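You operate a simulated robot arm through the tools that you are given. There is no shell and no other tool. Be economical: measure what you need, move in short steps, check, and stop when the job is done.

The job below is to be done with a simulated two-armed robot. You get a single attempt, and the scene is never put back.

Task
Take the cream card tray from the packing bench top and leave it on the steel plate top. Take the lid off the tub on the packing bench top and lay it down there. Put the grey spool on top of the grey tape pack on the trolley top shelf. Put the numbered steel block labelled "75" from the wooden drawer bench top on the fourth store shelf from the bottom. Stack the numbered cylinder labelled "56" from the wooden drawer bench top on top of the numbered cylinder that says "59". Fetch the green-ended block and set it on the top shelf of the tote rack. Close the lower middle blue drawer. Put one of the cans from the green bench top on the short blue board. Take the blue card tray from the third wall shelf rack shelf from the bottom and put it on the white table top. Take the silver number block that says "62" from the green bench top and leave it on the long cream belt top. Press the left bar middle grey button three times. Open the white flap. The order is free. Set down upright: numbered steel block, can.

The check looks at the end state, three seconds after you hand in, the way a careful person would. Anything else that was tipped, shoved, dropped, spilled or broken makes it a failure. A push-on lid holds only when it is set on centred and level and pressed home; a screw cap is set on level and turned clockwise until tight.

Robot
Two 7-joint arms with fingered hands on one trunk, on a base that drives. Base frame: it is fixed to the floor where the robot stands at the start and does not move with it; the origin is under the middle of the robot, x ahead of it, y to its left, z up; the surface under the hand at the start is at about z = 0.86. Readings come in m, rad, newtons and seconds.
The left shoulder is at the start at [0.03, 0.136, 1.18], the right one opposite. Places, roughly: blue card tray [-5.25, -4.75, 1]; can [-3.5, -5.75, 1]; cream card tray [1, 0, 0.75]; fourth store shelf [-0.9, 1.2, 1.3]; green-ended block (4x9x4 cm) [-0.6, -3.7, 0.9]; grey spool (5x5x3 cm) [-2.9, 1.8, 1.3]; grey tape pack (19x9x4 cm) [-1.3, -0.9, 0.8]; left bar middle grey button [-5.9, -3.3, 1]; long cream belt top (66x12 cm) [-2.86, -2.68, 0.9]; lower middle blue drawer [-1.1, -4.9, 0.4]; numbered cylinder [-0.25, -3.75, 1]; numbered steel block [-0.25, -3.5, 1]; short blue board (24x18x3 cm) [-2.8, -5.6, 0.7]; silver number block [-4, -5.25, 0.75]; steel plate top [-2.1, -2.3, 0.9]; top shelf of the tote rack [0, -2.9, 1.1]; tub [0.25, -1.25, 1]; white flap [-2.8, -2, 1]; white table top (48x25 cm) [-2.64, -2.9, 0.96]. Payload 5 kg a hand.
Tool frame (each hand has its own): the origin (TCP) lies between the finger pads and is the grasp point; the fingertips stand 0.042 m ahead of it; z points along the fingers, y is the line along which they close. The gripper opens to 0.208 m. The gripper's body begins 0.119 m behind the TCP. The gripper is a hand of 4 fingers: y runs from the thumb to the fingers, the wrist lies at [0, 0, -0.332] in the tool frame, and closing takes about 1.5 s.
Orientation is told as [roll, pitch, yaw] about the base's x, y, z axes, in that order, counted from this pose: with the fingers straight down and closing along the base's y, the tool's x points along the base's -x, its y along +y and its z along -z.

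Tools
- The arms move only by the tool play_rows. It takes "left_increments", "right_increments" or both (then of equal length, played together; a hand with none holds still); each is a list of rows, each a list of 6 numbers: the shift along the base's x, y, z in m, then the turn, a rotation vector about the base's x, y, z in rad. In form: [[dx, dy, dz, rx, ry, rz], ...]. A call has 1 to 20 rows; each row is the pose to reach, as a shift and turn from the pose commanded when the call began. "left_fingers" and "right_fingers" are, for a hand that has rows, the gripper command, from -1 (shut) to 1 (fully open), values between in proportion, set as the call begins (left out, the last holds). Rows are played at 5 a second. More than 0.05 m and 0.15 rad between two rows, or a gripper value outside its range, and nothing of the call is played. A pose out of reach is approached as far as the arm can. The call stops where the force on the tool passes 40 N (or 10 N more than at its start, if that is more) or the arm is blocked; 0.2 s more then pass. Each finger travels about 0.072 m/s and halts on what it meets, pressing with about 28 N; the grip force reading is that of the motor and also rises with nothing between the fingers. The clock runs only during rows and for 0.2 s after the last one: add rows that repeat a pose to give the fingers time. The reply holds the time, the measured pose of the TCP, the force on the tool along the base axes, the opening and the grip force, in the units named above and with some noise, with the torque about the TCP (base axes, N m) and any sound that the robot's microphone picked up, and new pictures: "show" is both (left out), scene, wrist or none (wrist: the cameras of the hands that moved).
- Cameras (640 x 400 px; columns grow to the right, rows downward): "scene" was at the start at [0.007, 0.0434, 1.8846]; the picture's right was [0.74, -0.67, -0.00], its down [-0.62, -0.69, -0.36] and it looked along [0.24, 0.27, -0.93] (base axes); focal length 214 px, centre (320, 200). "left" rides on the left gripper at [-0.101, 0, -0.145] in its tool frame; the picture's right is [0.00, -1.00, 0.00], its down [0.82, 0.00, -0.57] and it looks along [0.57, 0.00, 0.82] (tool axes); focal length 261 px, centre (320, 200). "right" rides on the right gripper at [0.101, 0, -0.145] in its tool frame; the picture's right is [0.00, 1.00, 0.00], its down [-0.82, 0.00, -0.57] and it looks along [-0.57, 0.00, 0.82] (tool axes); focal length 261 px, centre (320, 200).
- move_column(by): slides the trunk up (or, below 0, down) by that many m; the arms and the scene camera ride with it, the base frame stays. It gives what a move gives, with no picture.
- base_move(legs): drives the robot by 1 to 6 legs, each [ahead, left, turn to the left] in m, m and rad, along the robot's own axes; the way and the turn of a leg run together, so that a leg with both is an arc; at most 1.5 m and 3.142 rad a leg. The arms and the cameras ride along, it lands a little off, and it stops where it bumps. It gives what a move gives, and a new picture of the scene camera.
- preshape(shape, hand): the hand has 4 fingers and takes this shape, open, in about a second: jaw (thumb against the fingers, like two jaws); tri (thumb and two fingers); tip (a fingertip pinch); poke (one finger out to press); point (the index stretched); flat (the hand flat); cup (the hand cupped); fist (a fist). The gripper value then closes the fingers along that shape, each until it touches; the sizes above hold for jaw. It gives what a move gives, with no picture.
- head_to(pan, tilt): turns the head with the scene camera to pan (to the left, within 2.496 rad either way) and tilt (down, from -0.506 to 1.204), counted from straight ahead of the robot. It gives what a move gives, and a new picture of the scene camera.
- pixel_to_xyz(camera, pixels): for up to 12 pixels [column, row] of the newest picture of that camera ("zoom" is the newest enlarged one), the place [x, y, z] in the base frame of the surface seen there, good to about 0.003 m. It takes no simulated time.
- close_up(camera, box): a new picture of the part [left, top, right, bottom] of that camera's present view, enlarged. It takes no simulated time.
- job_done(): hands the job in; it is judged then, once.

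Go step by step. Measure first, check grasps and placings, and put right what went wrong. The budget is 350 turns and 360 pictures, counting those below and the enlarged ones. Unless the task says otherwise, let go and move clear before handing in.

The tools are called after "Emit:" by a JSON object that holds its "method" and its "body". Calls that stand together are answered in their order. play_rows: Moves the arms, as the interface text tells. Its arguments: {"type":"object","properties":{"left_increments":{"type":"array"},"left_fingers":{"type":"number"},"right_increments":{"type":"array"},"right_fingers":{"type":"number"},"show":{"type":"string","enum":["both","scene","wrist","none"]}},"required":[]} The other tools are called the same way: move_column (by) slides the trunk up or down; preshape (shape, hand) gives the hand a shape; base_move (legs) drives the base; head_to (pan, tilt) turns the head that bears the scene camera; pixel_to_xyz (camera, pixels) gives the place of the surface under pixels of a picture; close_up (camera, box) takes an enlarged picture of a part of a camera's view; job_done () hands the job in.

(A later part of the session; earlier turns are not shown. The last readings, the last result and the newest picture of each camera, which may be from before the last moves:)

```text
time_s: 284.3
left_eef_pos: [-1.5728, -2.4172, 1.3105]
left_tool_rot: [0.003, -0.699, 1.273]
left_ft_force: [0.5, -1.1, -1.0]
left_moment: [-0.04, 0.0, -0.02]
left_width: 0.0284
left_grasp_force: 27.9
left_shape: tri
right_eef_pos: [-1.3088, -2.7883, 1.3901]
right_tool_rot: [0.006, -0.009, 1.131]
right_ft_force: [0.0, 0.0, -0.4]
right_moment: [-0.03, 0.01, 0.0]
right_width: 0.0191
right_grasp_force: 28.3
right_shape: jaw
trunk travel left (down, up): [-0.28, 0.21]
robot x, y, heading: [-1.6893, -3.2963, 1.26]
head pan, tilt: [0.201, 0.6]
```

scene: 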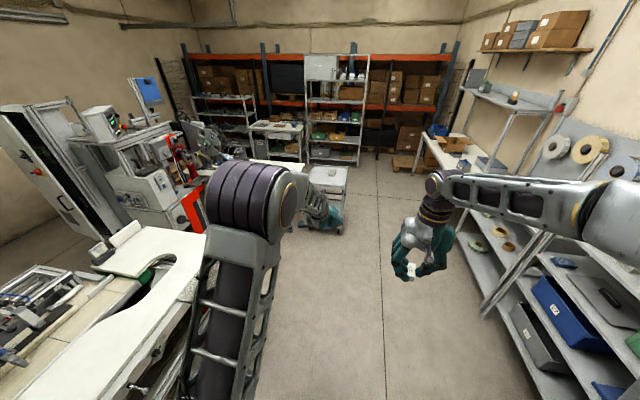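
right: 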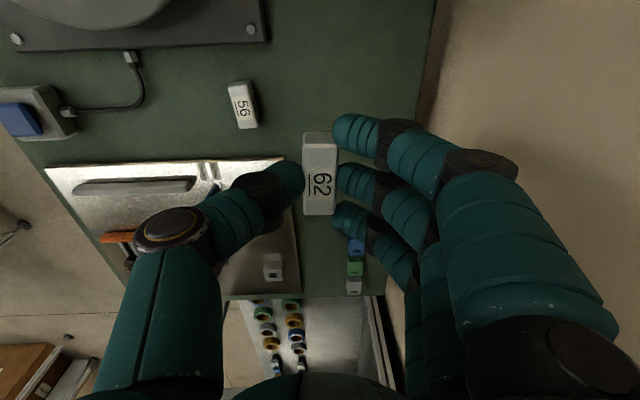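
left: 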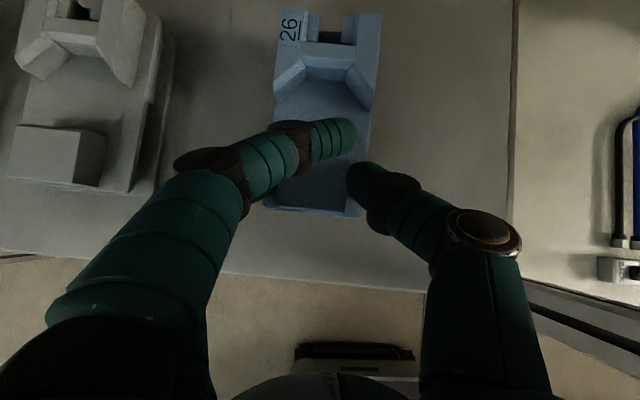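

Before turning west I locate the monitor pole near the table.

Emit:
{"method": "head_to", "body": {"pan": 1.6, "tilt": 0.6}}

```text
time_s: 285.8
left_eef_pos: [-1.574, -2.4164, 1.3096]
left_tool_rot: [0.002, -0.702, 1.273]
left_ft_force: [0.1, -0.8, -0.8]
left_moment: [-0.03, 0.03, 0.02]
left_width: 0.0279
left_grasp_force: 27.7
left_shape: tri
right_eef_pos: [-1.3083, -2.7894, 1.3906]
right_tool_rot: [0.005, -0.009, 1.13]
right_ft_force: [-0.1, 0.1, -1.4]
right_moment: [-0.01, 0.0, 0.0]
right_width: 0.0193
right_grasp_force: 27.6
right_shape: jaw
trunk travel left (down, up): [-0.28, 0.21]
robot x, y, heading: [-1.6918, -3.3009, 1.261]
head pan, tilt: [1.6, 0.6]
```

scene: 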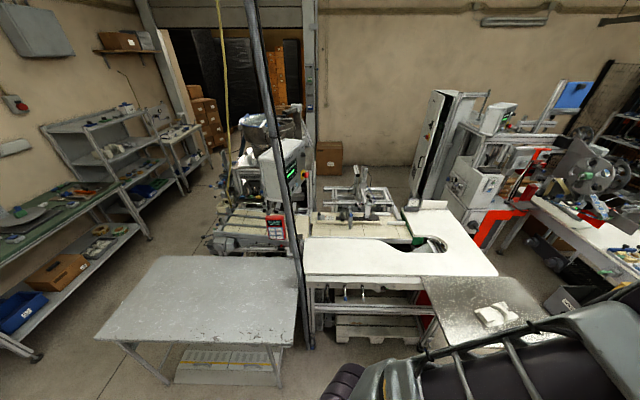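

Emit:
{"method": "pixel_to_xyz", "body": {"camera": "scene", "pixels": [[290, 230], [275, 120], [305, 345], [310, 270], [400, 275], [480, 275], [360, 255], [330, 240], [350, 225], [315, 245], [420, 240], [380, 225]]}}

Emit:
{"method": "close_up", "body": {"camera": "scene", "box": [200, 140, 520, 340]}}

```text
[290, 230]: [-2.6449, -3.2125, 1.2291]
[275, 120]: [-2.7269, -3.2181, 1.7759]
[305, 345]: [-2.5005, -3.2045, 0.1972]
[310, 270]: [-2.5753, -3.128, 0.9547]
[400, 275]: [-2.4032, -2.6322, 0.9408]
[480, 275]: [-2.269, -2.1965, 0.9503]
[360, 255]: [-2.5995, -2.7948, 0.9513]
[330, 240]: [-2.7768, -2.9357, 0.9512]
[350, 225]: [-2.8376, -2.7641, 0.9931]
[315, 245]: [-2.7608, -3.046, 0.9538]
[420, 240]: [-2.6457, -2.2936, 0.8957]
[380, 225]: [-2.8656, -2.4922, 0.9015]
```

```text
2.00 times, centred on (360, 240) of scene
```

zoom: 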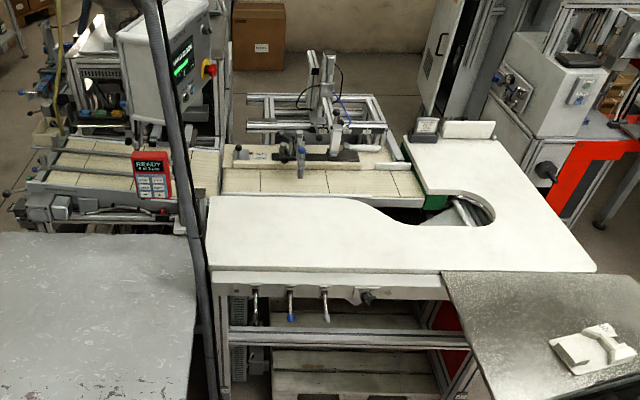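

White top is z 0.951, its front edge slanted; pole at (−2.65,−3.21). I first step to (−1.66,−3.0), then turn left to heading ≈2.81 so the tray comes over the white top.

Emit:
{"method": "base_move", "body": {"legs": [[0.296, 0.058, 0], [0, 0, 1.55]]}}

Emit:
{"method": "head_to", "body": {"pan": 0.1, "tilt": 0.75}}

```text
time_s: 291.5
left_eef_pos: [-2.5336, -2.8623, 1.3111]
left_tool_rot: [0.001, -0.7, 2.81]
left_ft_force: [0.4, -0.6, -0.7]
left_moment: [-0.01, -0.04, -0.01]
left_width: 0.0283
left_grasp_force: 28.3
left_shape: tri
right_eef_pos: [-2.1527, -2.6105, 1.3911]
right_tool_rot: [0.005, -0.01, 2.666]
right_ft_force: [0.7, -0.3, -0.6]
right_moment: [0.04, -0.02, 0.06]
right_width: 0.019
right_grasp_force: 28.1
right_shape: jaw
trunk travel left (down, up): [-0.28, 0.21]
robot x, y, heading: [-1.6526, -3.0077, 2.796]
head pan, tilt: [1.6, 0.6]
```

scene: 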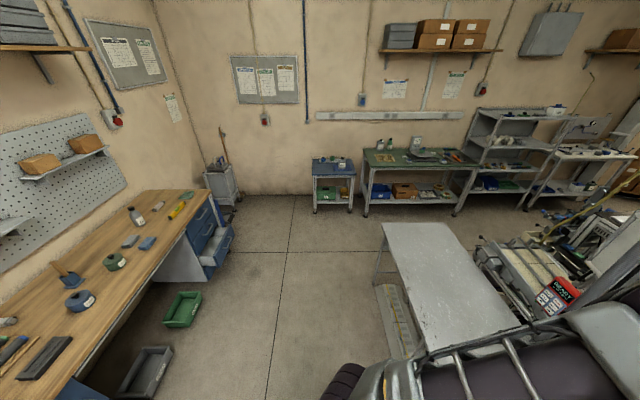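

```text
time_s: 293.1
left_eef_pos: [-2.5341, -2.8625, 1.3117]
left_tool_rot: [0.002, -0.702, 2.81]
left_ft_force: [-0.1, 0.0, -1.0]
left_moment: [-0.03, -0.04, 0.02]
left_width: 0.0281
left_grasp_force: 28.6
left_shape: tri
right_eef_pos: [-2.1526, -2.6095, 1.3901]
right_tool_rot: [0.005, -0.008, 2.667]
right_ft_force: [-1.0, -0.8, -0.6]
right_moment: [-0.03, 0.02, 0.01]
right_width: 0.0191
right_grasp_force: 27.7
right_shape: jaw
trunk travel left (down, up): [-0.28, 0.21]
robot x, y, heading: [-1.654, -3.006, 2.797]
head pan, tilt: [0.099, 0.75]
```

scene: 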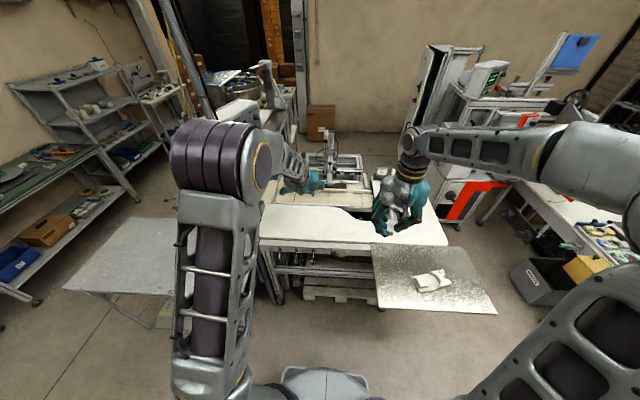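

The tray hovers over the white top. I lower the trunk, then the hand slowly.

Emit:
{"method": "move_column", "body": {"by": -0.22}}

Emit:
{"method": "play_rows", "body": {"left_increments": [[0, 0, -0.03, 0, 0, 0], [0, 0, -0.06, 0, 0, 0], [0, 0, -0.075, 0, 0, 0], [0, 0, -0.08, 0, 0, 0]], "show": "wrist"}}

```text
time_s: 295.5
left_eef_pos: [-2.5328, -2.8626, 1.0913]
left_tool_rot: [0.001, -0.699, 2.811]
left_ft_force: [0.2, -0.4, -0.9]
left_moment: [0.01, -0.01, 0.01]
left_width: 0.0283
left_grasp_force: 28.2
left_shape: tri
right_eef_pos: [-2.1527, -2.6117, 1.1713]
right_tool_rot: [0.004, -0.008, 2.667]
right_ft_force: [-0.1, 0.8, -1.6]
right_moment: [0.01, 0.03, -0.02]
right_width: 0.019
right_grasp_force: 28.4
right_shape: jaw
trunk travel left (down, up): [-0.06, 0.43]
robot x, y, heading: [-1.6572, -3.0105, 2.792]
head pan, tilt: [0.099, 0.75]
```

```text
time_s: 296.5
left_eef_pos: [-2.5332, -2.8633, 1.0104]
left_tool_rot: [0.003, -0.7, 2.81]
left_ft_force: [0.0, 0.3, -1.3]
left_moment: [-0.01, -0.02, 0.0]
left_width: 0.0279
left_grasp_force: 27.8
left_shape: tri
right_eef_pos: [-2.1524, -2.6096, 1.1701]
right_tool_rot: [0.004, -0.008, 2.668]
right_ft_force: [-0.1, -0.5, -1.0]
right_moment: [-0.03, -0.01, -0.02]
right_width: 0.019
right_grasp_force: 27.4
right_shape: jaw
trunk travel left (down, up): [-0.06, 0.43]
robot x, y, heading: [-1.6552, -3.0093, 2.793]
head pan, tilt: [0.099, 0.75]
```

left: 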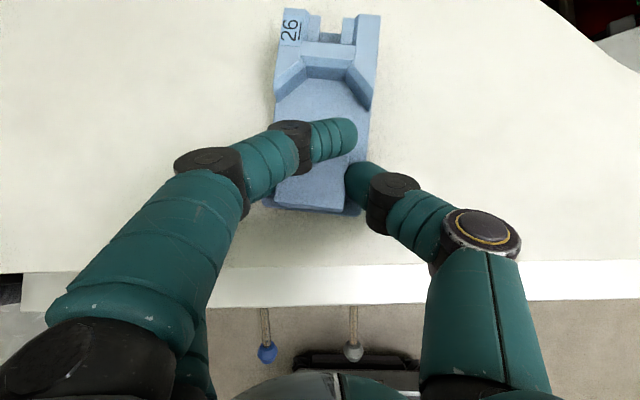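

Well inside the white top. I lower in small steps to contact.

Emit:
{"method": "play_rows", "body": {"left_increments": [[0, 0, -0.004, 0, 0, 0], [0, 0, -0.008, 0, 0, 0], [0, 0, -0.011, 0, 0, 0], [0, 0, -0.014, 0, 0, 0], [0, 0, -0.017, 0, 0, 0]], "show": "none"}}

```text
time_s: 297.7
left_eef_pos: [-2.5326, -2.8625, 0.9948]
left_tool_rot: [0.003, -0.703, 2.808]
left_ft_force: [0.1, 0.9, 11.9]
left_moment: [-0.52, 0.42, -0.17]
left_width: 0.0285
left_grasp_force: 28.1
left_shape: tri
right_eef_pos: [-2.1513, -2.6102, 1.1704]
right_tool_rot: [0.005, -0.01, 2.668]
right_ft_force: [0.5, 0.4, -1.2]
right_moment: [-0.02, -0.02, -0.01]
right_width: 0.0189
right_grasp_force: 28.0
right_shape: jaw
trunk travel left (down, up): [-0.06, 0.43]
robot x, y, heading: [-1.6567, -3.008, 2.793]
head pan, tilt: [0.099, 0.75]
```

Contact (12 N). I open the fingers and lift the hand away.

Emit:
{"method": "play_rows", "body": {"left_increments": [[0, 0, 0.002, 0, 0, 0], [0, 0, 0.003, 0, 0, 0], [0, 0, 0.003, 0, 0, 0], [0, 0, 0.003, 0, 0, 0], [0, 0, 0.003, 0, 0, 0], [0, 0, 0.03, 0, 0, 0], [0, 0, 0.07, 0, 0, 0], [0, 0, 0.11, 0, 0, 0], [0, 0, 0.14, 0, 0, 0]], "left_fingers": 0.25, "show": "wrist"}}

```text
time_s: 299.7
left_eef_pos: [-2.5315, -2.862, 1.1347]
left_tool_rot: [0.001, -0.701, 2.81]
left_ft_force: [0.6, -0.5, 0.4]
left_moment: [0.04, 0.08, -0.04]
left_width: 0.1297
left_grasp_force: 0.0
left_shape: tri
right_eef_pos: [-2.1508, -2.6115, 1.1704]
right_tool_rot: [0.005, -0.009, 2.666]
right_ft_force: [0.8, 0.7, -0.5]
right_moment: [0.02, 0.03, -0.05]
right_width: 0.0191
right_grasp_force: 27.9
right_shape: jaw
trunk travel left (down, up): [-0.06, 0.43]
robot x, y, heading: [-1.6558, -3.0077, 2.795]
head pan, tilt: [0.099, 0.75]
```

left: 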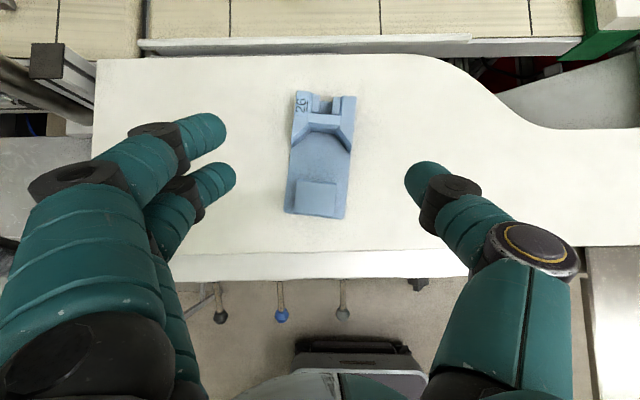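

The blue tray rests on the white top. I untilt the left hand while drawing it back toward me, to make room to drive closer for the belt.

Emit:
{"method": "play_rows", "body": {"left_increments": [[0.036, -0.012, -0.007, -0.0455, -0.132, 0], [0.075, -0.026, -0.009, -0.091, -0.265, 0], [0.115, -0.04, -0.005, -0.1365, -0.397, 0], [0.159, -0.055, 0.005, -0.182, -0.53, 0], [0.202, -0.07, 0.022, -0.2275, -0.662, 0], [0.24, -0.09, 0.04, -0.2275, -0.662, 0], [0.28, -0.11, 0.06, -0.2275, -0.662, 0]], "show": "none"}}

Emit:
{"method": "preshape", "body": {"hand": "left", "shape": "jaw"}}

Emit:
{"method": "head_to", "body": {"pan": -0.05, "tilt": 0.75}}

```text
time_s: 301.3
left_eef_pos: [-2.2523, -2.9743, 1.1931]
left_tool_rot: [0.0, 0.0, 2.811]
left_ft_force: [0.3, 0.0, 0.0]
left_moment: [0.11, 0.06, 0.03]
left_width: 0.1297
left_grasp_force: 0.0
left_shape: tri
right_eef_pos: [-2.1504, -2.6122, 1.1711]
right_tool_rot: [0.006, -0.012, 2.668]
right_ft_force: [0.1, -1.1, 0.7]
right_moment: [0.14, 0.06, -0.05]
right_width: 0.0195
right_grasp_force: 28.0
right_shape: jaw
trunk travel left (down, up): [-0.06, 0.43]
robot x, y, heading: [-1.658, -3.0111, 2.793]
head pan, tilt: [0.099, 0.75]
```

```text
time_s: 302.2
left_eef_pos: [-2.2534, -2.9726, 1.1924]
left_tool_rot: [0.0, -0.001, 2.81]
left_ft_force: [-0.7, -0.8, 0.0]
left_moment: [-0.01, 0.0, 0.01]
left_width: 0.2078
left_grasp_force: 0.1
left_shape: jaw
right_eef_pos: [-2.1515, -2.6109, 1.1709]
right_tool_rot: [0.005, -0.008, 2.668]
right_ft_force: [0.1, -0.2, -0.3]
right_moment: [0.02, -0.03, 0.03]
right_width: 0.0193
right_grasp_force: 28.0
right_shape: jaw
trunk travel left (down, up): [-0.06, 0.43]
robot x, y, heading: [-1.6564, -3.0086, 2.797]
head pan, tilt: [0.099, 0.75]
```

```text
time_s: 302.9
left_eef_pos: [-2.2543, -2.9722, 1.1932]
left_tool_rot: [0.001, 0.0, 2.809]
left_ft_force: [0.1, -0.5, -0.5]
left_moment: [0.01, -0.03, -0.02]
left_width: 0.2078
left_grasp_force: 0.0
left_shape: jaw
right_eef_pos: [-2.1513, -2.6099, 1.171]
right_tool_rot: [0.005, -0.008, 2.668]
right_ft_force: [-0.3, -0.1, -1.8]
right_moment: [-0.02, 0.0, 0.0]
right_width: 0.0192
right_grasp_force: 28.1
right_shape: jaw
trunk travel left (down, up): [-0.06, 0.43]
robot x, y, heading: [-1.6567, -3.0128, 2.791]
head pan, tilt: [-0.051, 0.75]
```

scene: 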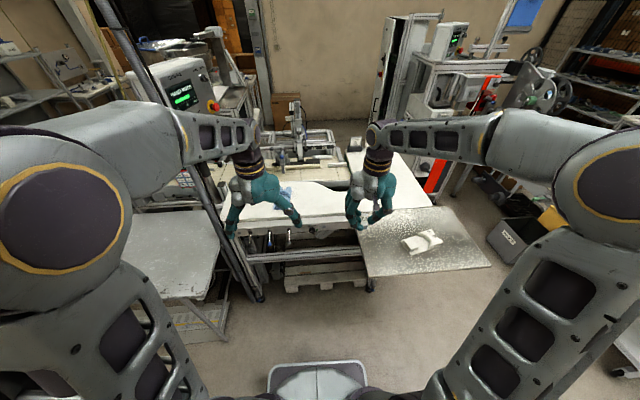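

I measure the plate's near corner, the belt, and my left elbow versus the pole before driving ahead.

Emit:
{"method": "pixel_to_xyz", "body": {"camera": "scene", "pixels": [[371, 274], [362, 225], [345, 183], [300, 170], [330, 175], [60, 190], [190, 130], [255, 160], [215, 220], [340, 168]]}}

Emit:
{"method": "close_up", "body": {"camera": "scene", "box": [230, 90, 390, 210]}}

```text
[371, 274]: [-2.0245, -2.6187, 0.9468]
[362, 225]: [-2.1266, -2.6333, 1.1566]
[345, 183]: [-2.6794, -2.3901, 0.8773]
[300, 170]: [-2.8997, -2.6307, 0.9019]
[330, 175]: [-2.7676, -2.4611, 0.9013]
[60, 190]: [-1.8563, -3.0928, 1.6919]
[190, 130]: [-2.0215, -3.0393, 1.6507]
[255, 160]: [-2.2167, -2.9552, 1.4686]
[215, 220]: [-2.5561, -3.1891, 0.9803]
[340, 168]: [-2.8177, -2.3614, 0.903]
```

```text
3.33 times, centred on (310, 150) of scene
```

zoom: 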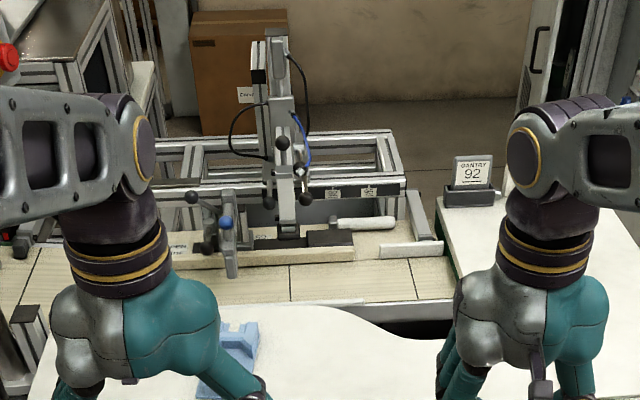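

The belt strip in front of the gantry is z≈0.902, free near (−2.81,−2.53). I drive 0.35 m ahead.

Emit:
{"method": "base_move", "body": {"legs": [[0.35, 0, 0]]}}

Emit:
{"method": "close_up", "body": {"camera": "scene", "box": [240, 110, 440, 260]}}

```text
time_s: 305.1
left_eef_pos: [-2.5815, -2.8539, 1.1918]
left_tool_rot: [0.003, 0.002, 2.809]
left_ft_force: [-1.5, 0.1, -0.6]
left_moment: [-0.02, -0.1, 0.0]
left_width: 0.2078
left_grasp_force: 0.1
left_shape: jaw
right_eef_pos: [-2.4793, -2.4926, 1.1687]
right_tool_rot: [0.005, -0.006, 2.666]
right_ft_force: [-1.2, -0.2, -2.1]
right_moment: [-0.02, -0.11, 0.02]
right_width: 0.0189
right_grasp_force: 28.2
right_shape: jaw
trunk travel left (down, up): [-0.06, 0.43]
robot x, y, heading: [-1.9828, -2.8925, 2.795]
head pan, tilt: [-0.051, 0.75]
```

scene: 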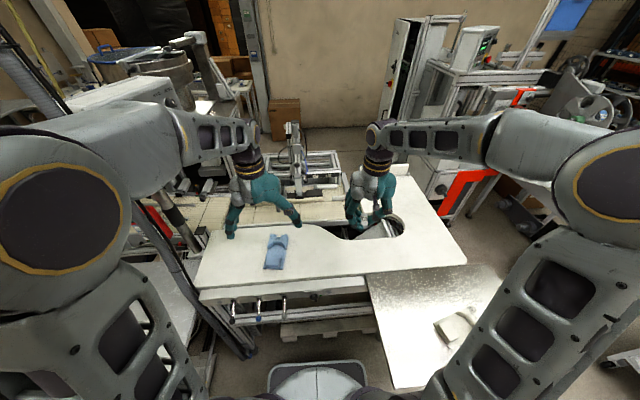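

```text
2.67 times, centred on (340, 185) of scene
```

zoom: 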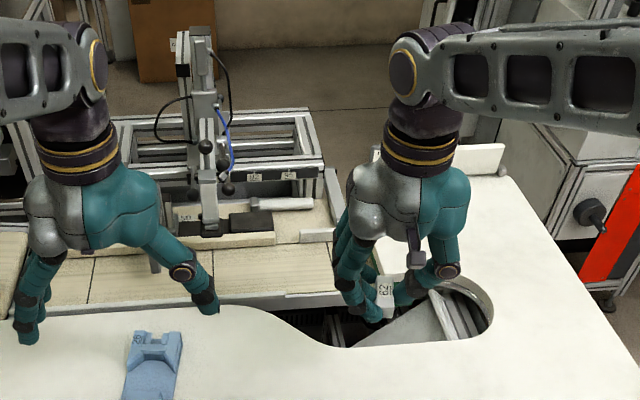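

The belt strip shows at zoom (180–320, 245–295). I measure it.

Emit:
{"method": "pixel_to_xyz", "body": {"camera": "zoom", "pixels": [[260, 268], [300, 255], [300, 285], [200, 260], [180, 290], [250, 245], [320, 265], [230, 240], [310, 235], [230, 300]]}}

```text
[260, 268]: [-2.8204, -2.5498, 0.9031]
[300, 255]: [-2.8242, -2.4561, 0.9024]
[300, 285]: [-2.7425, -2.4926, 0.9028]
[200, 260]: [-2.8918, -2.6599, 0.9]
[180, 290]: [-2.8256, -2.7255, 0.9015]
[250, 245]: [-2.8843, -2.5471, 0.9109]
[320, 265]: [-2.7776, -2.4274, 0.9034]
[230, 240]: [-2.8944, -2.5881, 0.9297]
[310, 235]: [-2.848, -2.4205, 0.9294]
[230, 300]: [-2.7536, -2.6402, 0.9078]
```

I measure the gantry knobs close to the target spot for clearance.

Emit:
{"method": "pixel_to_xyz", "body": {"camera": "zoom", "pixels": [[206, 147], [228, 189], [205, 80], [210, 215], [245, 222], [290, 203]]}}

```text
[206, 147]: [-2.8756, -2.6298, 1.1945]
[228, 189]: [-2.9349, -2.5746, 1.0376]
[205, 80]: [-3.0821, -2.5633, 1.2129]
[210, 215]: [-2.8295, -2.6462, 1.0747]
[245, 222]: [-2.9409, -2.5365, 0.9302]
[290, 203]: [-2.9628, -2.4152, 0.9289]
```

The gantry column stands over the belt near y −2.64, so I choose (−2.785,−2.445) on the belt. I move there at height and look.

Emit:
{"method": "play_rows", "body": {"right_increments": [[-0.045, 0.007, 0, 0, 0, 0], [-0.09, 0.014, 0, 0, 0, 0], [-0.135, 0.021, 0, 0, 0, 0], [-0.18, 0.028, 0, 0, 0, 0], [-0.225, 0.035, 0, 0, 0, 0], [-0.27, 0.042, 0, 0, 0, 0], [-0.305, 0.048, -0.01, 0, 0, 0], [-0.305, 0.048, -0.05, 0, 0, 0], [-0.305, 0.048, -0.09, 0, 0, 0], [-0.305, 0.048, -0.13, 0, 0, 0], [-0.305, 0.048, -0.15, 0, 0, 0]], "show": "both"}}

```text
time_s: 307.5
left_eef_pos: [-2.5805, -2.8547, 1.1924]
left_tool_rot: [0.001, -0.002, 2.809]
left_ft_force: [0.4, -0.4, 0.0]
left_moment: [-0.01, -0.03, 0.01]
left_width: 0.2079
left_grasp_force: 0.1
left_shape: jaw
right_eef_pos: [-2.7848, -2.4435, 1.0218]
right_tool_rot: [0.006, -0.01, 2.667]
right_ft_force: [-0.6, 0.4, -0.8]
right_moment: [0.01, -0.03, 0.01]
right_width: 0.0185
right_grasp_force: 27.5
right_shape: jaw
trunk travel left (down, up): [-0.06, 0.43]
robot x, y, heading: [-1.9844, -2.892, 2.793]
head pan, tilt: [-0.051, 0.75]
```

scene: 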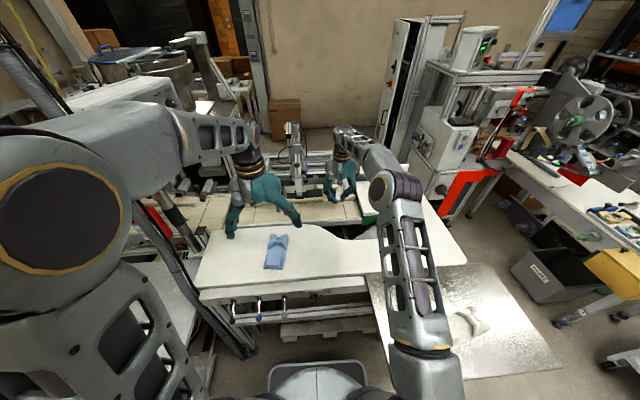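
right: 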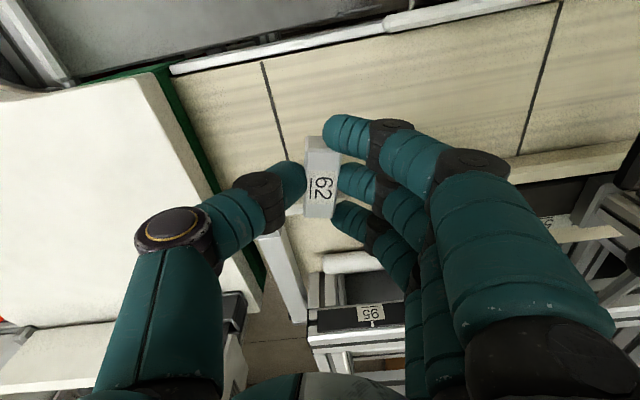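

The block is above the bare belt. I lower to contact at about z 0.949.

Emit:
{"method": "play_rows", "body": {"right_increments": [[0, 0, -0.03, 0, 0, 0], [0, 0, -0.055, 0, 0, 0], [0, 0, -0.064, 0, 0, 0], [0, 0, -0.068, 0, 0, 0], [0, 0, -0.071, 0, 0, 0], [0, 0, -0.074, 0, 0, 0]], "show": "none"}}

```text
time_s: 308.9
left_eef_pos: [-2.5789, -2.8551, 1.1936]
left_tool_rot: [0.001, 0.001, 2.81]
left_ft_force: [-0.1, 0.4, -0.3]
left_moment: [0.01, 0.04, 0.02]
left_width: 0.208
left_grasp_force: 0.1
left_shape: jaw
right_eef_pos: [-2.7839, -2.4436, 0.9475]
right_tool_rot: [0.003, -0.01, 2.667]
right_ft_force: [1.0, 1.8, 14.4]
right_moment: [-0.08, 0.08, 0.01]
right_width: 0.0188
right_grasp_force: 28.2
right_shape: jaw
trunk travel left (down, up): [-0.06, 0.43]
robot x, y, heading: [-1.9823, -2.8913, 2.799]
head pan, tilt: [-0.051, 0.75]
```

Contact (14 N). I open a little and rise.

Emit:
{"method": "play_rows", "body": {"right_increments": [[0, 0, 0.002, 0, 0, 0], [0, 0, 0.002, 0, 0, 0], [0, 0, 0.002, 0, 0, 0], [0, 0, 0.002, 0, 0, 0], [0, 0, 0.04, 0, 0, 0], [0, 0, 0.08, 0, 0, 0], [0, 0, 0.12, 0, 0, 0], [0, 0, 0.16, 0, 0, 0], [0, 0, 0.2, 0, 0, 0], [0.045, 0, 0.22, 0, 0, 0], [0.09, 0, 0.22, 0, 0, 0]], "right_fingers": -0.4, "show": "wrist"}}

```text
time_s: 311.3
left_eef_pos: [-2.5803, -2.856, 1.1915]
left_tool_rot: [0.002, 0.001, 2.811]
left_ft_force: [0.6, -0.3, 0.1]
left_moment: [-0.02, 0.01, -0.04]
left_width: 0.2077
left_grasp_force: 0.0
left_shape: jaw
right_eef_pos: [-2.6941, -2.4441, 1.1638]
right_tool_rot: [0.005, -0.008, 2.668]
right_ft_force: [-0.5, -0.7, 0.0]
right_moment: [0.07, 0.01, 0.01]
right_width: 0.0619
right_grasp_force: 0.1
right_shape: jaw
trunk travel left (down, up): [-0.06, 0.43]
robot x, y, heading: [-1.9851, -2.8907, 2.798]
head pan, tilt: [-0.051, 0.75]
```

right: 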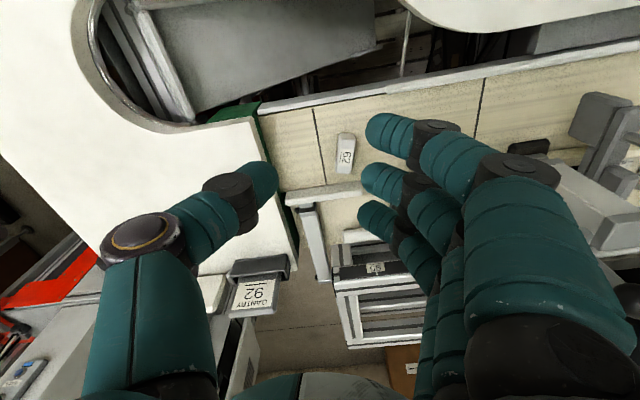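

The 62 block stands on the belt. I draw the right hand back, reverse, and turn around toward the wooden bench.

Emit:
{"method": "play_rows", "body": {"right_increments": [[0.045, -0.015, 0.01, 0, 0, 0], [0.09, -0.03, 0.02, 0, 0, 0], [0.135, -0.045, 0.03, 0, 0, 0], [0.18, -0.06, 0.03, 0, 0, 0], [0.22, -0.07, 0.03, 0, 0, 0]], "right_fingers": 0.5, "show": "none"}}

Emit:
{"method": "base_move", "body": {"legs": [[-0.5, 0, 0], [0, 0, -2.9]]}}

Emit:
{"method": "head_to", "body": {"pan": 0.0, "tilt": 0.6}}

```text
time_s: 312.5
left_eef_pos: [-2.5788, -2.8553, 1.1932]
left_tool_rot: [0.001, -0.002, 2.811]
left_ft_force: [1.4, -0.3, 0.6]
left_moment: [0.04, 0.14, -0.04]
left_width: 0.208
left_grasp_force: 0.0
left_shape: jaw
right_eef_pos: [-2.4722, -2.5126, 1.1966]
right_tool_rot: [0.007, -0.011, 2.668]
right_ft_force: [0.9, -0.4, 1.0]
right_moment: [0.06, 0.14, 0.04]
right_width: 0.1555
right_grasp_force: 0.1
right_shape: jaw
trunk travel left (down, up): [-0.06, 0.43]
robot x, y, heading: [-1.9826, -2.8897, 2.792]
head pan, tilt: [-0.051, 0.75]
```

```text
time_s: 322.1
left_eef_pos: [-0.9374, -2.9068, 1.1915]
left_tool_rot: [0.0, 0.0, -0.011]
left_ft_force: [-0.4, -0.4, 0.0]
left_moment: [-0.01, 0.02, 0.02]
left_width: 0.2079
left_grasp_force: 0.1
left_shape: jaw
right_eef_pos: [-0.931, -3.2655, 1.1948]
right_tool_rot: [0.004, -0.008, -0.152]
right_ft_force: [0.0, 0.0, 0.5]
right_moment: [-0.01, -0.04, 0.02]
right_width: 0.1557
right_grasp_force: 0.1
right_shape: jaw
trunk travel left (down, up): [-0.06, 0.43]
robot x, y, heading: [-1.5138, -3.0595, -0.02]
head pan, tilt: [-0.051, 0.75]
```

scene: 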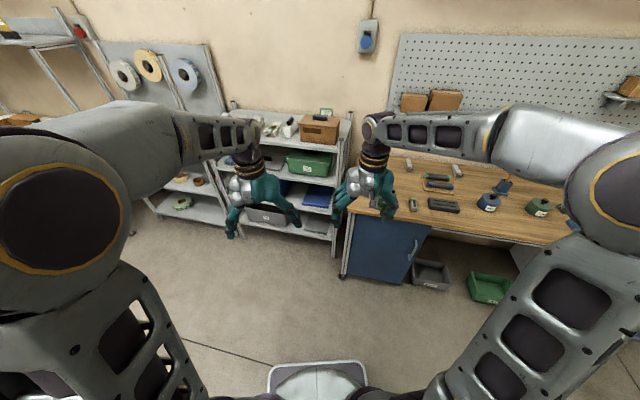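

```text
time_s: 322.8
left_eef_pos: [-0.9382, -2.9071, 1.1922]
left_tool_rot: [0.002, 0.0, -0.01]
left_ft_force: [0.8, 0.6, -0.4]
left_moment: [0.01, -0.01, 0.01]
left_width: 0.2075
left_grasp_force: 0.0
left_shape: jaw
right_eef_pos: [-0.9313, -3.2637, 1.1948]
right_tool_rot: [0.005, -0.008, -0.151]
right_ft_force: [-0.4, 0.3, -0.1]
right_moment: [-0.01, 0.0, -0.01]
right_width: 0.1556
right_grasp_force: 0.0
right_shape: jaw
trunk travel left (down, up): [-0.06, 0.43]
robot x, y, heading: [-1.5173, -3.06, -0.024]
head pan, tilt: [0.0, 0.6]
```

scene: 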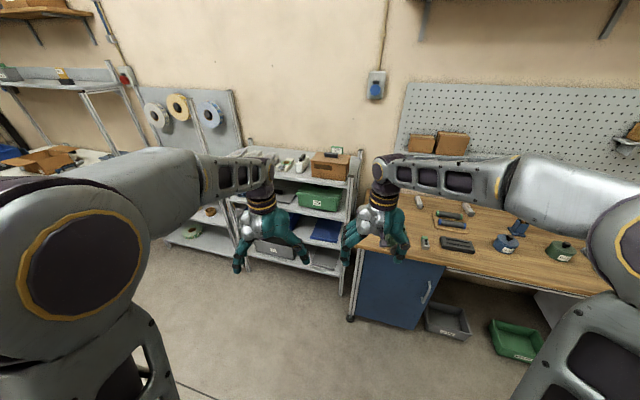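

The tote rack (left) and the wooden bench (right) are in view. I enlarge the bench surface.

Emit:
{"method": "close_up", "body": {"camera": "scene", "box": [340, 140, 600, 300]}}

Emit:
{"method": "close_up", "body": {"camera": "scene", "box": [220, 130, 360, 290]}}

```text
2.46 times, centred on (470, 220) of scene
```

zoom: 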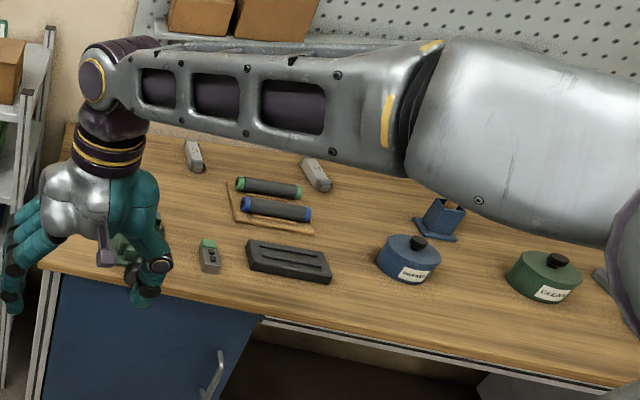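

```text
2.50 times, centred on (290, 210) of scene
```

zoom: 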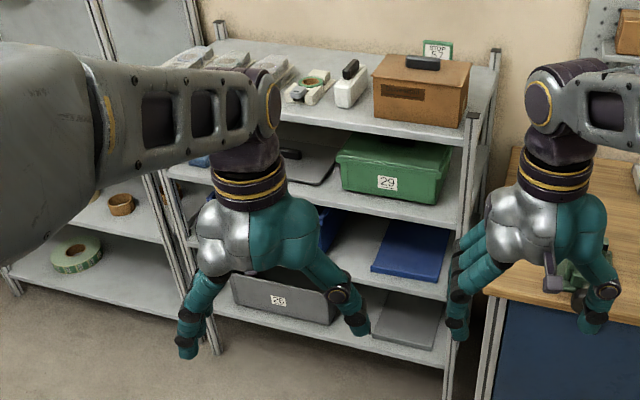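

I measure the bench edge and strafe right to face it.

Emit:
{"method": "pixel_to_xyz", "body": {"camera": "scene", "pixels": [[375, 250], [580, 295], [350, 315], [470, 330], [450, 222], [425, 243], [330, 170], [350, 230], [245, 165], [290, 180]]}}

Emit:
{"method": "base_move", "body": {"legs": [[0, -0.45, 0]]}}

Emit:
{"method": "head_to", "body": {"pan": -0.1, "tilt": 0.75}}

```text
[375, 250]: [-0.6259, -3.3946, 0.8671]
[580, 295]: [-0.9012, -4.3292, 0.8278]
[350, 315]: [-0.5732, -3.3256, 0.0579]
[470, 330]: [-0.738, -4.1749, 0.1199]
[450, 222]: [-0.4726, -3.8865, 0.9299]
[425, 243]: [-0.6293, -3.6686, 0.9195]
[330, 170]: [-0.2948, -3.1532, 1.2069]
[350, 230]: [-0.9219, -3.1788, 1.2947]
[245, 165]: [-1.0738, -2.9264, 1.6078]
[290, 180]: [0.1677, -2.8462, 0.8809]
```

```text
time_s: 325.5
left_eef_pos: [-0.9493, -3.3575, 1.1929]
left_tool_rot: [0.001, 0.0, -0.004]
left_ft_force: [-0.3, -2.0, 0.8]
left_moment: [0.13, 0.01, -0.01]
left_width: 0.2079
left_grasp_force: 0.1
left_shape: jaw
right_eef_pos: [-0.9392, -3.7158, 1.1938]
right_tool_rot: [0.007, -0.01, -0.145]
right_ft_force: [0.0, -1.2, -1.2]
right_moment: [0.1, 0.01, -0.01]
right_width: 0.156
right_grasp_force: 0.1
right_shape: jaw
trunk travel left (down, up): [-0.06, 0.43]
robot x, y, heading: [-1.5261, -3.5171, -0.018]
head pan, tilt: [0.0, 0.6]
```

scene: 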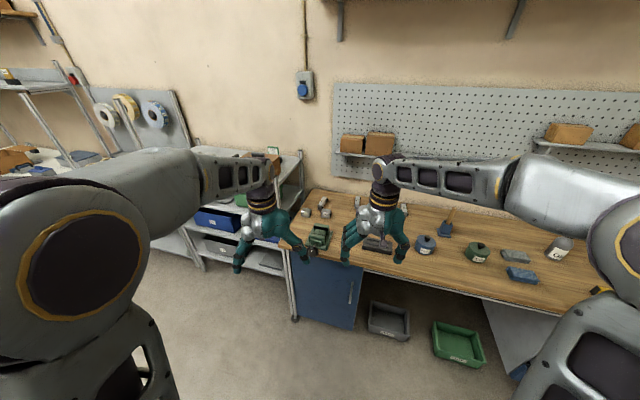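

```text
time_s: 326.2
left_eef_pos: [-0.9484, -3.3564, 1.1923]
left_tool_rot: [-0.002, -0.001, -0.003]
left_ft_force: [-0.5, 0.1, -0.1]
left_moment: [-0.04, -0.04, 0.05]
left_width: 0.2079
left_grasp_force: 0.0
left_shape: jaw
right_eef_pos: [-0.9391, -3.7142, 1.1944]
right_tool_rot: [0.006, -0.01, -0.146]
right_ft_force: [-0.2, -0.2, -0.5]
right_moment: [-0.03, -0.01, -0.01]
right_width: 0.1555
right_grasp_force: 0.1
right_shape: jaw
trunk travel left (down, up): [-0.06, 0.43]
robot x, y, heading: [-1.5245, -3.5167, -0.026]
head pan, tilt: [-0.099, 0.75]
```

scene: 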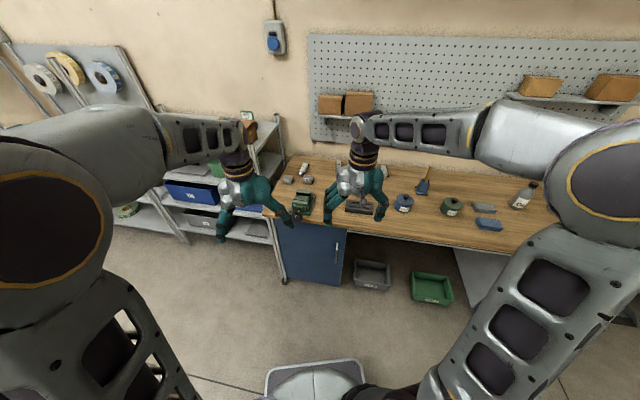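

I enlarge the items on the bench.

Emit:
{"method": "close_up", "body": {"camera": "scene", "box": [260, 140, 420, 240]}}

Emit:
{"method": "close_up", "body": {"camera": "scene", "box": [265, 155, 345, 215]}}

```text
4.00 times, centred on (340, 190) of scene
```

zoom: 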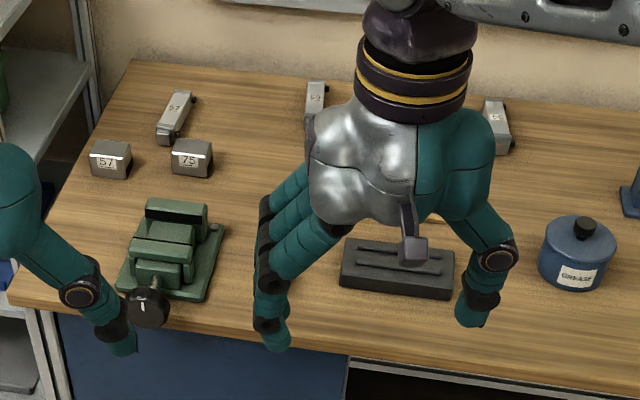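

```text
6.67 times, centred on (305, 185) of scene
```

zoom: 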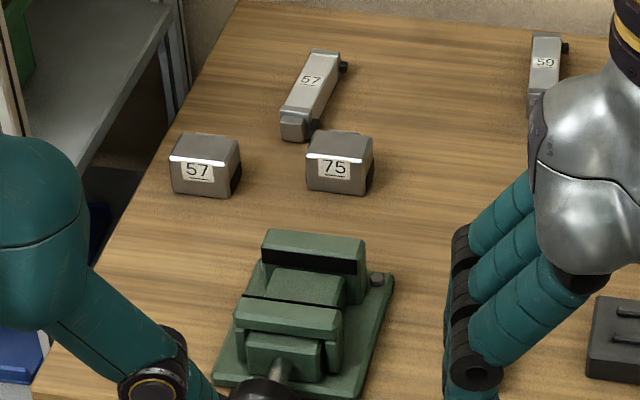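

I see steel block "75" and the flat pneumatic cylinders "57", "59" and one at right. I move the hands aside to view all and measure.

Emit:
{"method": "play_rows", "body": {"left_increments": [[-0.03, 0.04, 0, 0, 0, 0], [-0.06, 0.08, 0, 0, 0, 0], [-0.09, 0.12, 0, 0, 0, 0], [-0.12, 0.16, 0, 0, 0, 0]], "right_increments": [[-0.03, -0.04, 0, 0, 0, 0], [-0.06, -0.08, 0, 0, 0, 0], [-0.09, -0.12, 0, 0, 0, 0], [-0.12, -0.16, 0, 0, 0, 0]], "show": "scene"}}

Emit:
{"method": "close_up", "body": {"camera": "scene", "box": [260, 140, 420, 240]}}

```text
time_s: 327.2
left_eef_pos: [-1.0716, -3.1963, 1.1931]
left_tool_rot: [0.001, 0.0, -0.004]
left_ft_force: [-0.1, -0.7, 1.2]
left_moment: [0.01, -0.17, -0.01]
left_width: 0.2079
left_grasp_force: 0.0
left_shape: jaw
right_eef_pos: [-1.0624, -3.8735, 1.196]
right_tool_rot: [0.005, -0.012, -0.144]
right_ft_force: [-1.6, 1.1, 0.9]
right_moment: [0.01, -0.21, -0.02]
right_width: 0.1559
right_grasp_force: 0.1
right_shape: jaw
trunk travel left (down, up): [-0.06, 0.43]
robot x, y, heading: [-1.5294, -3.5121, -0.021]
head pan, tilt: [-0.099, 0.75]
```

scene: 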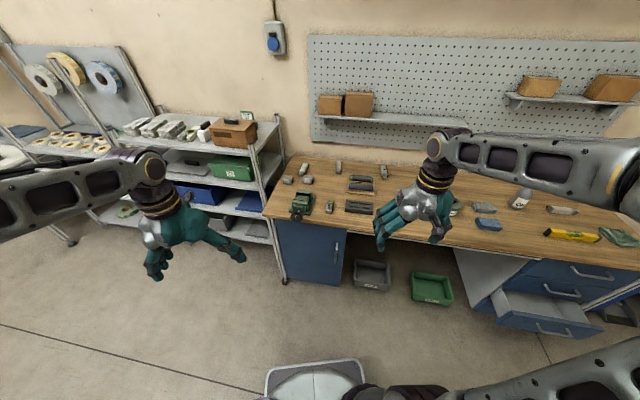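

```text
4.00 times, centred on (340, 190) of scene
```

zoom: 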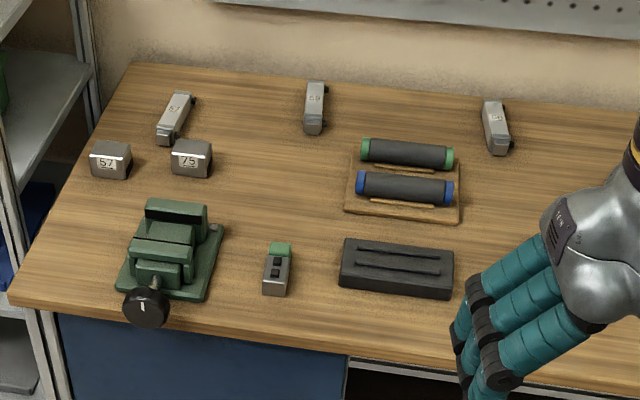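

Now everything shows: cylinders at zoom (175,118) "57", (315,105) "59", (497,128) "56"; green-ended block (278,268). I measure them.

Emit:
{"method": "pixel_to_xyz", "body": {"camera": "zoom", "pixels": [[307, 88], [325, 88], [305, 128], [322, 130], [486, 105], [507, 103], [490, 152], [509, 150], [174, 148], [210, 146], [178, 172], [190, 150]]}}

Emit:
{"method": "pixel_to_xyz", "body": {"camera": "zoom", "pixels": [[270, 245], [290, 247], [268, 288], [285, 290], [278, 262], [278, 310], [400, 110], [300, 150], [248, 290], [340, 250], [75, 330], [345, 350]]}}

```text
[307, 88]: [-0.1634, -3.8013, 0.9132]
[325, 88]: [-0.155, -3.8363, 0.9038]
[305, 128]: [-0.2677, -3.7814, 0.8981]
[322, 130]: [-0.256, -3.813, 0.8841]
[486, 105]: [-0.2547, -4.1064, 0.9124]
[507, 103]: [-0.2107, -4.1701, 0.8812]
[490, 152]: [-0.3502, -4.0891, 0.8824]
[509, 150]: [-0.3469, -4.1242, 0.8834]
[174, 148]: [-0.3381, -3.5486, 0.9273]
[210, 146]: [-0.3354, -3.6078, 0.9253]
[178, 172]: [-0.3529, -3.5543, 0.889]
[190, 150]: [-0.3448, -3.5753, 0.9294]
```

```text
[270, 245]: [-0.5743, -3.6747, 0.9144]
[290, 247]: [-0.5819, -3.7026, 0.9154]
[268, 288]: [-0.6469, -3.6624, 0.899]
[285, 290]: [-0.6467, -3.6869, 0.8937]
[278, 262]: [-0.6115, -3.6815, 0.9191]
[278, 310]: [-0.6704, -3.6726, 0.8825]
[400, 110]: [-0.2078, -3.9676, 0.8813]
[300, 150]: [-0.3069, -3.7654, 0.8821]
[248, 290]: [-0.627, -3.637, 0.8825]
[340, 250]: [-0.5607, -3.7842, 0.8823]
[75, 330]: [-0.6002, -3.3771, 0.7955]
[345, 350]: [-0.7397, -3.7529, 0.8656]
```

The bench top is z 0.8825, its edge angled (heading ≈ −0.284). I drive up squarely to about (−1.09,−3.57).

Emit:
{"method": "base_move", "body": {"legs": [[0, 0, -0.263], [0.4, 0.065, 0]]}}

Emit:
{"method": "head_to", "body": {"pan": -0.1, "tilt": 0.9}}

```text
time_s: 330.6
left_eef_pos: [-0.6055, -3.3668, 1.192]
left_tool_rot: [0.0, 0.001, -0.258]
left_ft_force: [0.9, 0.3, -1.0]
left_moment: [0.01, 0.08, -0.01]
left_width: 0.2074
left_grasp_force: 0.0
left_shape: jaw
right_eef_pos: [-0.7688, -4.0244, 1.1942]
right_tool_rot: [0.004, -0.006, -0.402]
right_ft_force: [0.2, 0.2, -0.5]
right_moment: [0.01, 0.12, -0.01]
right_width: 0.1562
right_grasp_force: 0.1
right_shape: jaw
trunk travel left (down, up): [-0.06, 0.43]
robot x, y, heading: [-1.1302, -3.5644, -0.273]
head pan, tilt: [-0.099, 0.75]
```

scene: 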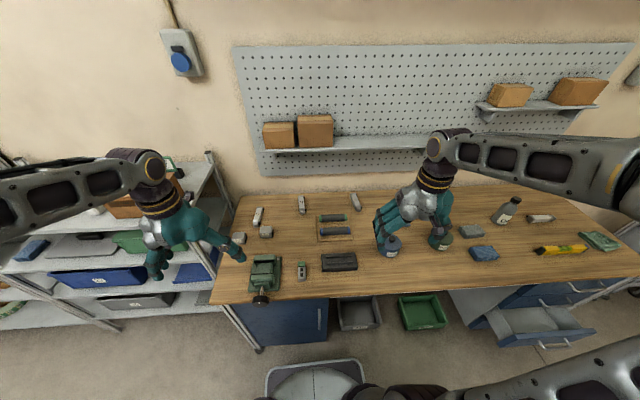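

```text
time_s: 331.3
left_eef_pos: [-0.6071, -3.3678, 1.1928]
left_tool_rot: [0.003, 0.001, -0.258]
left_ft_force: [-0.2, 0.1, 0.4]
left_moment: [0.03, -0.02, -0.01]
left_width: 0.2079
left_grasp_force: 0.0
left_shape: jaw
right_eef_pos: [-0.7696, -4.0242, 1.1949]
right_tool_rot: [0.006, -0.01, -0.401]
right_ft_force: [0.8, -1.0, 0.5]
right_moment: [0.06, -0.01, -0.03]
right_width: 0.1559
right_grasp_force: 0.1
right_shape: jaw
trunk travel left (down, up): [-0.06, 0.43]
robot x, y, heading: [-1.1331, -3.5597, -0.269]
head pan, tilt: [-0.099, 0.901]
```

scene: 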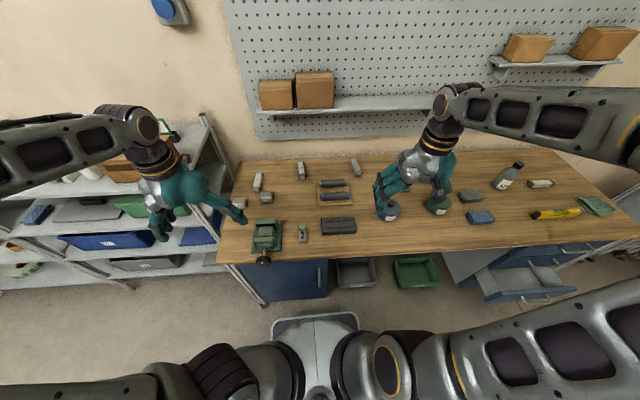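

I enlarge to measure the green-ended block and cylinders precisely.

Emit:
{"method": "close_up", "body": {"camera": "scene", "box": [285, 145, 375, 245]}}

Emit:
{"method": "pixel_to_xyz", "body": {"camera": "zoom", "pixels": [[120, 78], [150, 75], [122, 130], [150, 130], [325, 70], [350, 62], [340, 120], [368, 112], [132, 305], [160, 305], [132, 372], [165, 372]]}}

```text
4.00 times, centred on (330, 195) of scene
```

zoom: 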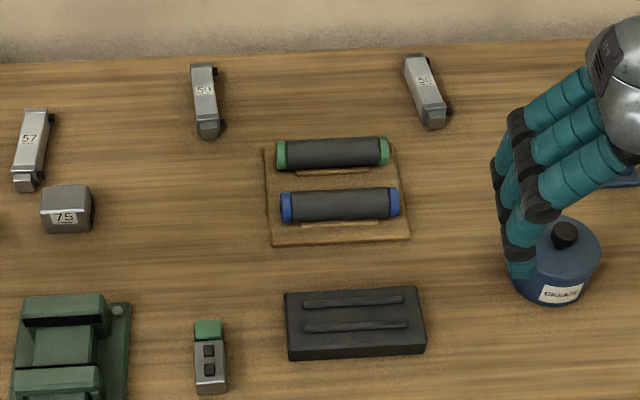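

```text
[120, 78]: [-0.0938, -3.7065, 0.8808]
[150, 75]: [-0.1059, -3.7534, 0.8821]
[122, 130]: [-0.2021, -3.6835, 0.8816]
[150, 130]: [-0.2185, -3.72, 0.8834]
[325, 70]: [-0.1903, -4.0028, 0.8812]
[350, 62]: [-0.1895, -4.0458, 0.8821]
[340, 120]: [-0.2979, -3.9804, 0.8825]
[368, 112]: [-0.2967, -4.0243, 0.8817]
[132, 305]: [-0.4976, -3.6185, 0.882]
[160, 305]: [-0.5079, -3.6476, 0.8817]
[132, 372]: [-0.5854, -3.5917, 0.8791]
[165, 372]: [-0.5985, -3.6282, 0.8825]
```

Emit:
{"method": "pixel_to_xyz", "body": {"camera": "zoom", "pixels": [[194, 72], [211, 70], [200, 120], [216, 118], [204, 95], [407, 62], [423, 60], [425, 108], [440, 105], [424, 85], [208, 130], [434, 118]]}}

Emit:
{"method": "pixel_to_xyz", "body": {"camera": "zoom", "pixels": [[197, 325], [219, 325], [198, 368], [223, 368], [208, 350], [45, 195], [90, 192], [48, 212], [90, 210], [68, 198], [210, 335], [105, 230]]}}

```text
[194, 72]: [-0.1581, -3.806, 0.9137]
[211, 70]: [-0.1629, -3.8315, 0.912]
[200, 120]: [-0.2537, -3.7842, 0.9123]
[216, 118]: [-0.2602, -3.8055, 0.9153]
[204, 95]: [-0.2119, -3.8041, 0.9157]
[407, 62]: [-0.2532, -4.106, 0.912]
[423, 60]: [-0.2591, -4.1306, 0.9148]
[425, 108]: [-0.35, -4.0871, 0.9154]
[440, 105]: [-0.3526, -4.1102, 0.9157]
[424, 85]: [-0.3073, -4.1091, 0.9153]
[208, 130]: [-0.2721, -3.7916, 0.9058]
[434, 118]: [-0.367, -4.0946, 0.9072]
```

```text
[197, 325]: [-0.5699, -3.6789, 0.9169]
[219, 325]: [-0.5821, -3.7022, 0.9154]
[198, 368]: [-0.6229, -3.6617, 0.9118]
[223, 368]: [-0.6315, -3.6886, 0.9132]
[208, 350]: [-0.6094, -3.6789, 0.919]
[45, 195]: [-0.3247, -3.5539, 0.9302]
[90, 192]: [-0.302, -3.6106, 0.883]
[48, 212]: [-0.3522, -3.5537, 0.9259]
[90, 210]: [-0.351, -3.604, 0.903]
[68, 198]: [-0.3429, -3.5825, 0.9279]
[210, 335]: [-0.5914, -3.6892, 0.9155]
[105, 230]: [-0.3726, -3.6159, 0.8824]
```

Cylinder 56 centre ≈(−0.309,−4.107), 59 ≈(−0.212,−3.806), both along yaw ≈ −0.22, tops 0.9155. I nudge the base 6 cm closer for reach.

Emit:
{"method": "base_move", "body": {"legs": [[0.06, -0.04, 0]]}}

Emit:
{"method": "play_rows", "body": {"right_increments": [[0.045, 0.0, 0, 0, 0, 0.02], [0.09, 0.0, 0, 0, 0, 0.04], [0.135, 0, 0, 0, 0, 0.06], [0.18, 0, 0, 0, 0, 0.08], [0.225, 0, 0, 0, 0, 0.1], [0.27, 0, 0, 0, 0, 0.12], [0.315, 0, 0, 0, 0, 0.14], [0.355, 0, -0.01, 0, 0, 0.16], [0.38, 0, -0.04, 0, 0, 0.18], [0.38, 0, -0.08, 0, 0, 0.18], [0.38, 0, -0.12, 0, 0, 0.18]], "right_fingers": 0.0, "show": "wrist"}}

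```text
time_s: 332.3
left_eef_pos: [-0.5572, -3.423, 1.1918]
left_tool_rot: [0.002, 0.002, -0.259]
left_ft_force: [1.2, -1.4, -0.6]
left_moment: [0.22, 0.17, 0.04]
left_width: 0.2078
left_grasp_force: 0.0
left_shape: jaw
right_eef_pos: [-0.7199, -4.0797, 1.1924]
right_tool_rot: [0.005, -0.004, -0.399]
right_ft_force: [0.6, -1.7, -0.6]
right_moment: [0.17, 0.16, 0.0]
right_width: 0.1558
right_grasp_force: 0.0
right_shape: jaw
trunk travel left (down, up): [-0.06, 0.43]
robot x, y, heading: [-1.0829, -3.6143, -0.272]
head pan, tilt: [-0.099, 0.901]
```

scene: 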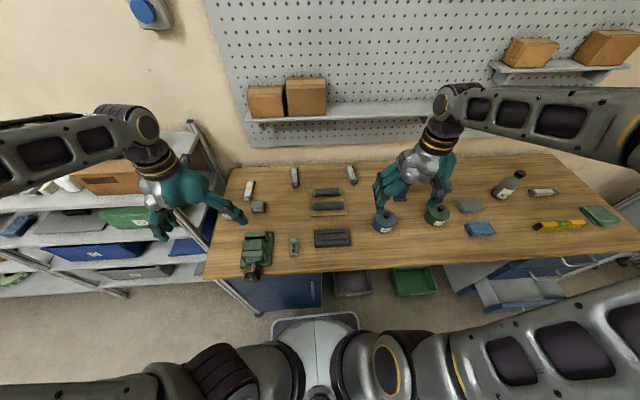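

```text
time_s: 334.7
left_eef_pos: [-0.5611, -3.4216, 1.1927]
left_tool_rot: [0.001, -0.002, -0.259]
left_ft_force: [2.3, -0.9, -0.6]
left_moment: [0.12, 0.32, -0.02]
left_width: 0.2079
left_grasp_force: 0.1
left_shape: jaw
right_eef_pos: [-0.3454, -4.0753, 1.0743]
right_tool_rot: [0.004, -0.008, -0.219]
right_ft_force: [-36.6, 12.8, 11.0]
right_moment: [-2.27, -6.76, 0.11]
right_width: 0.1051
right_grasp_force: 0.1
right_shape: jaw
trunk travel left (down, up): [-0.06, 0.43]
robot x, y, heading: [-1.0844, -3.6133, -0.273]
head pan, tilt: [-0.099, 0.901]
```

right: 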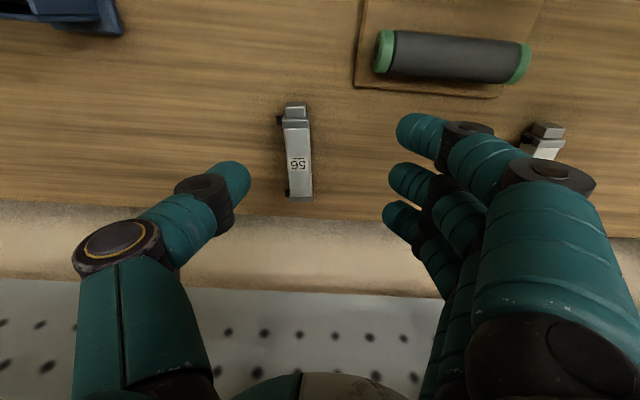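

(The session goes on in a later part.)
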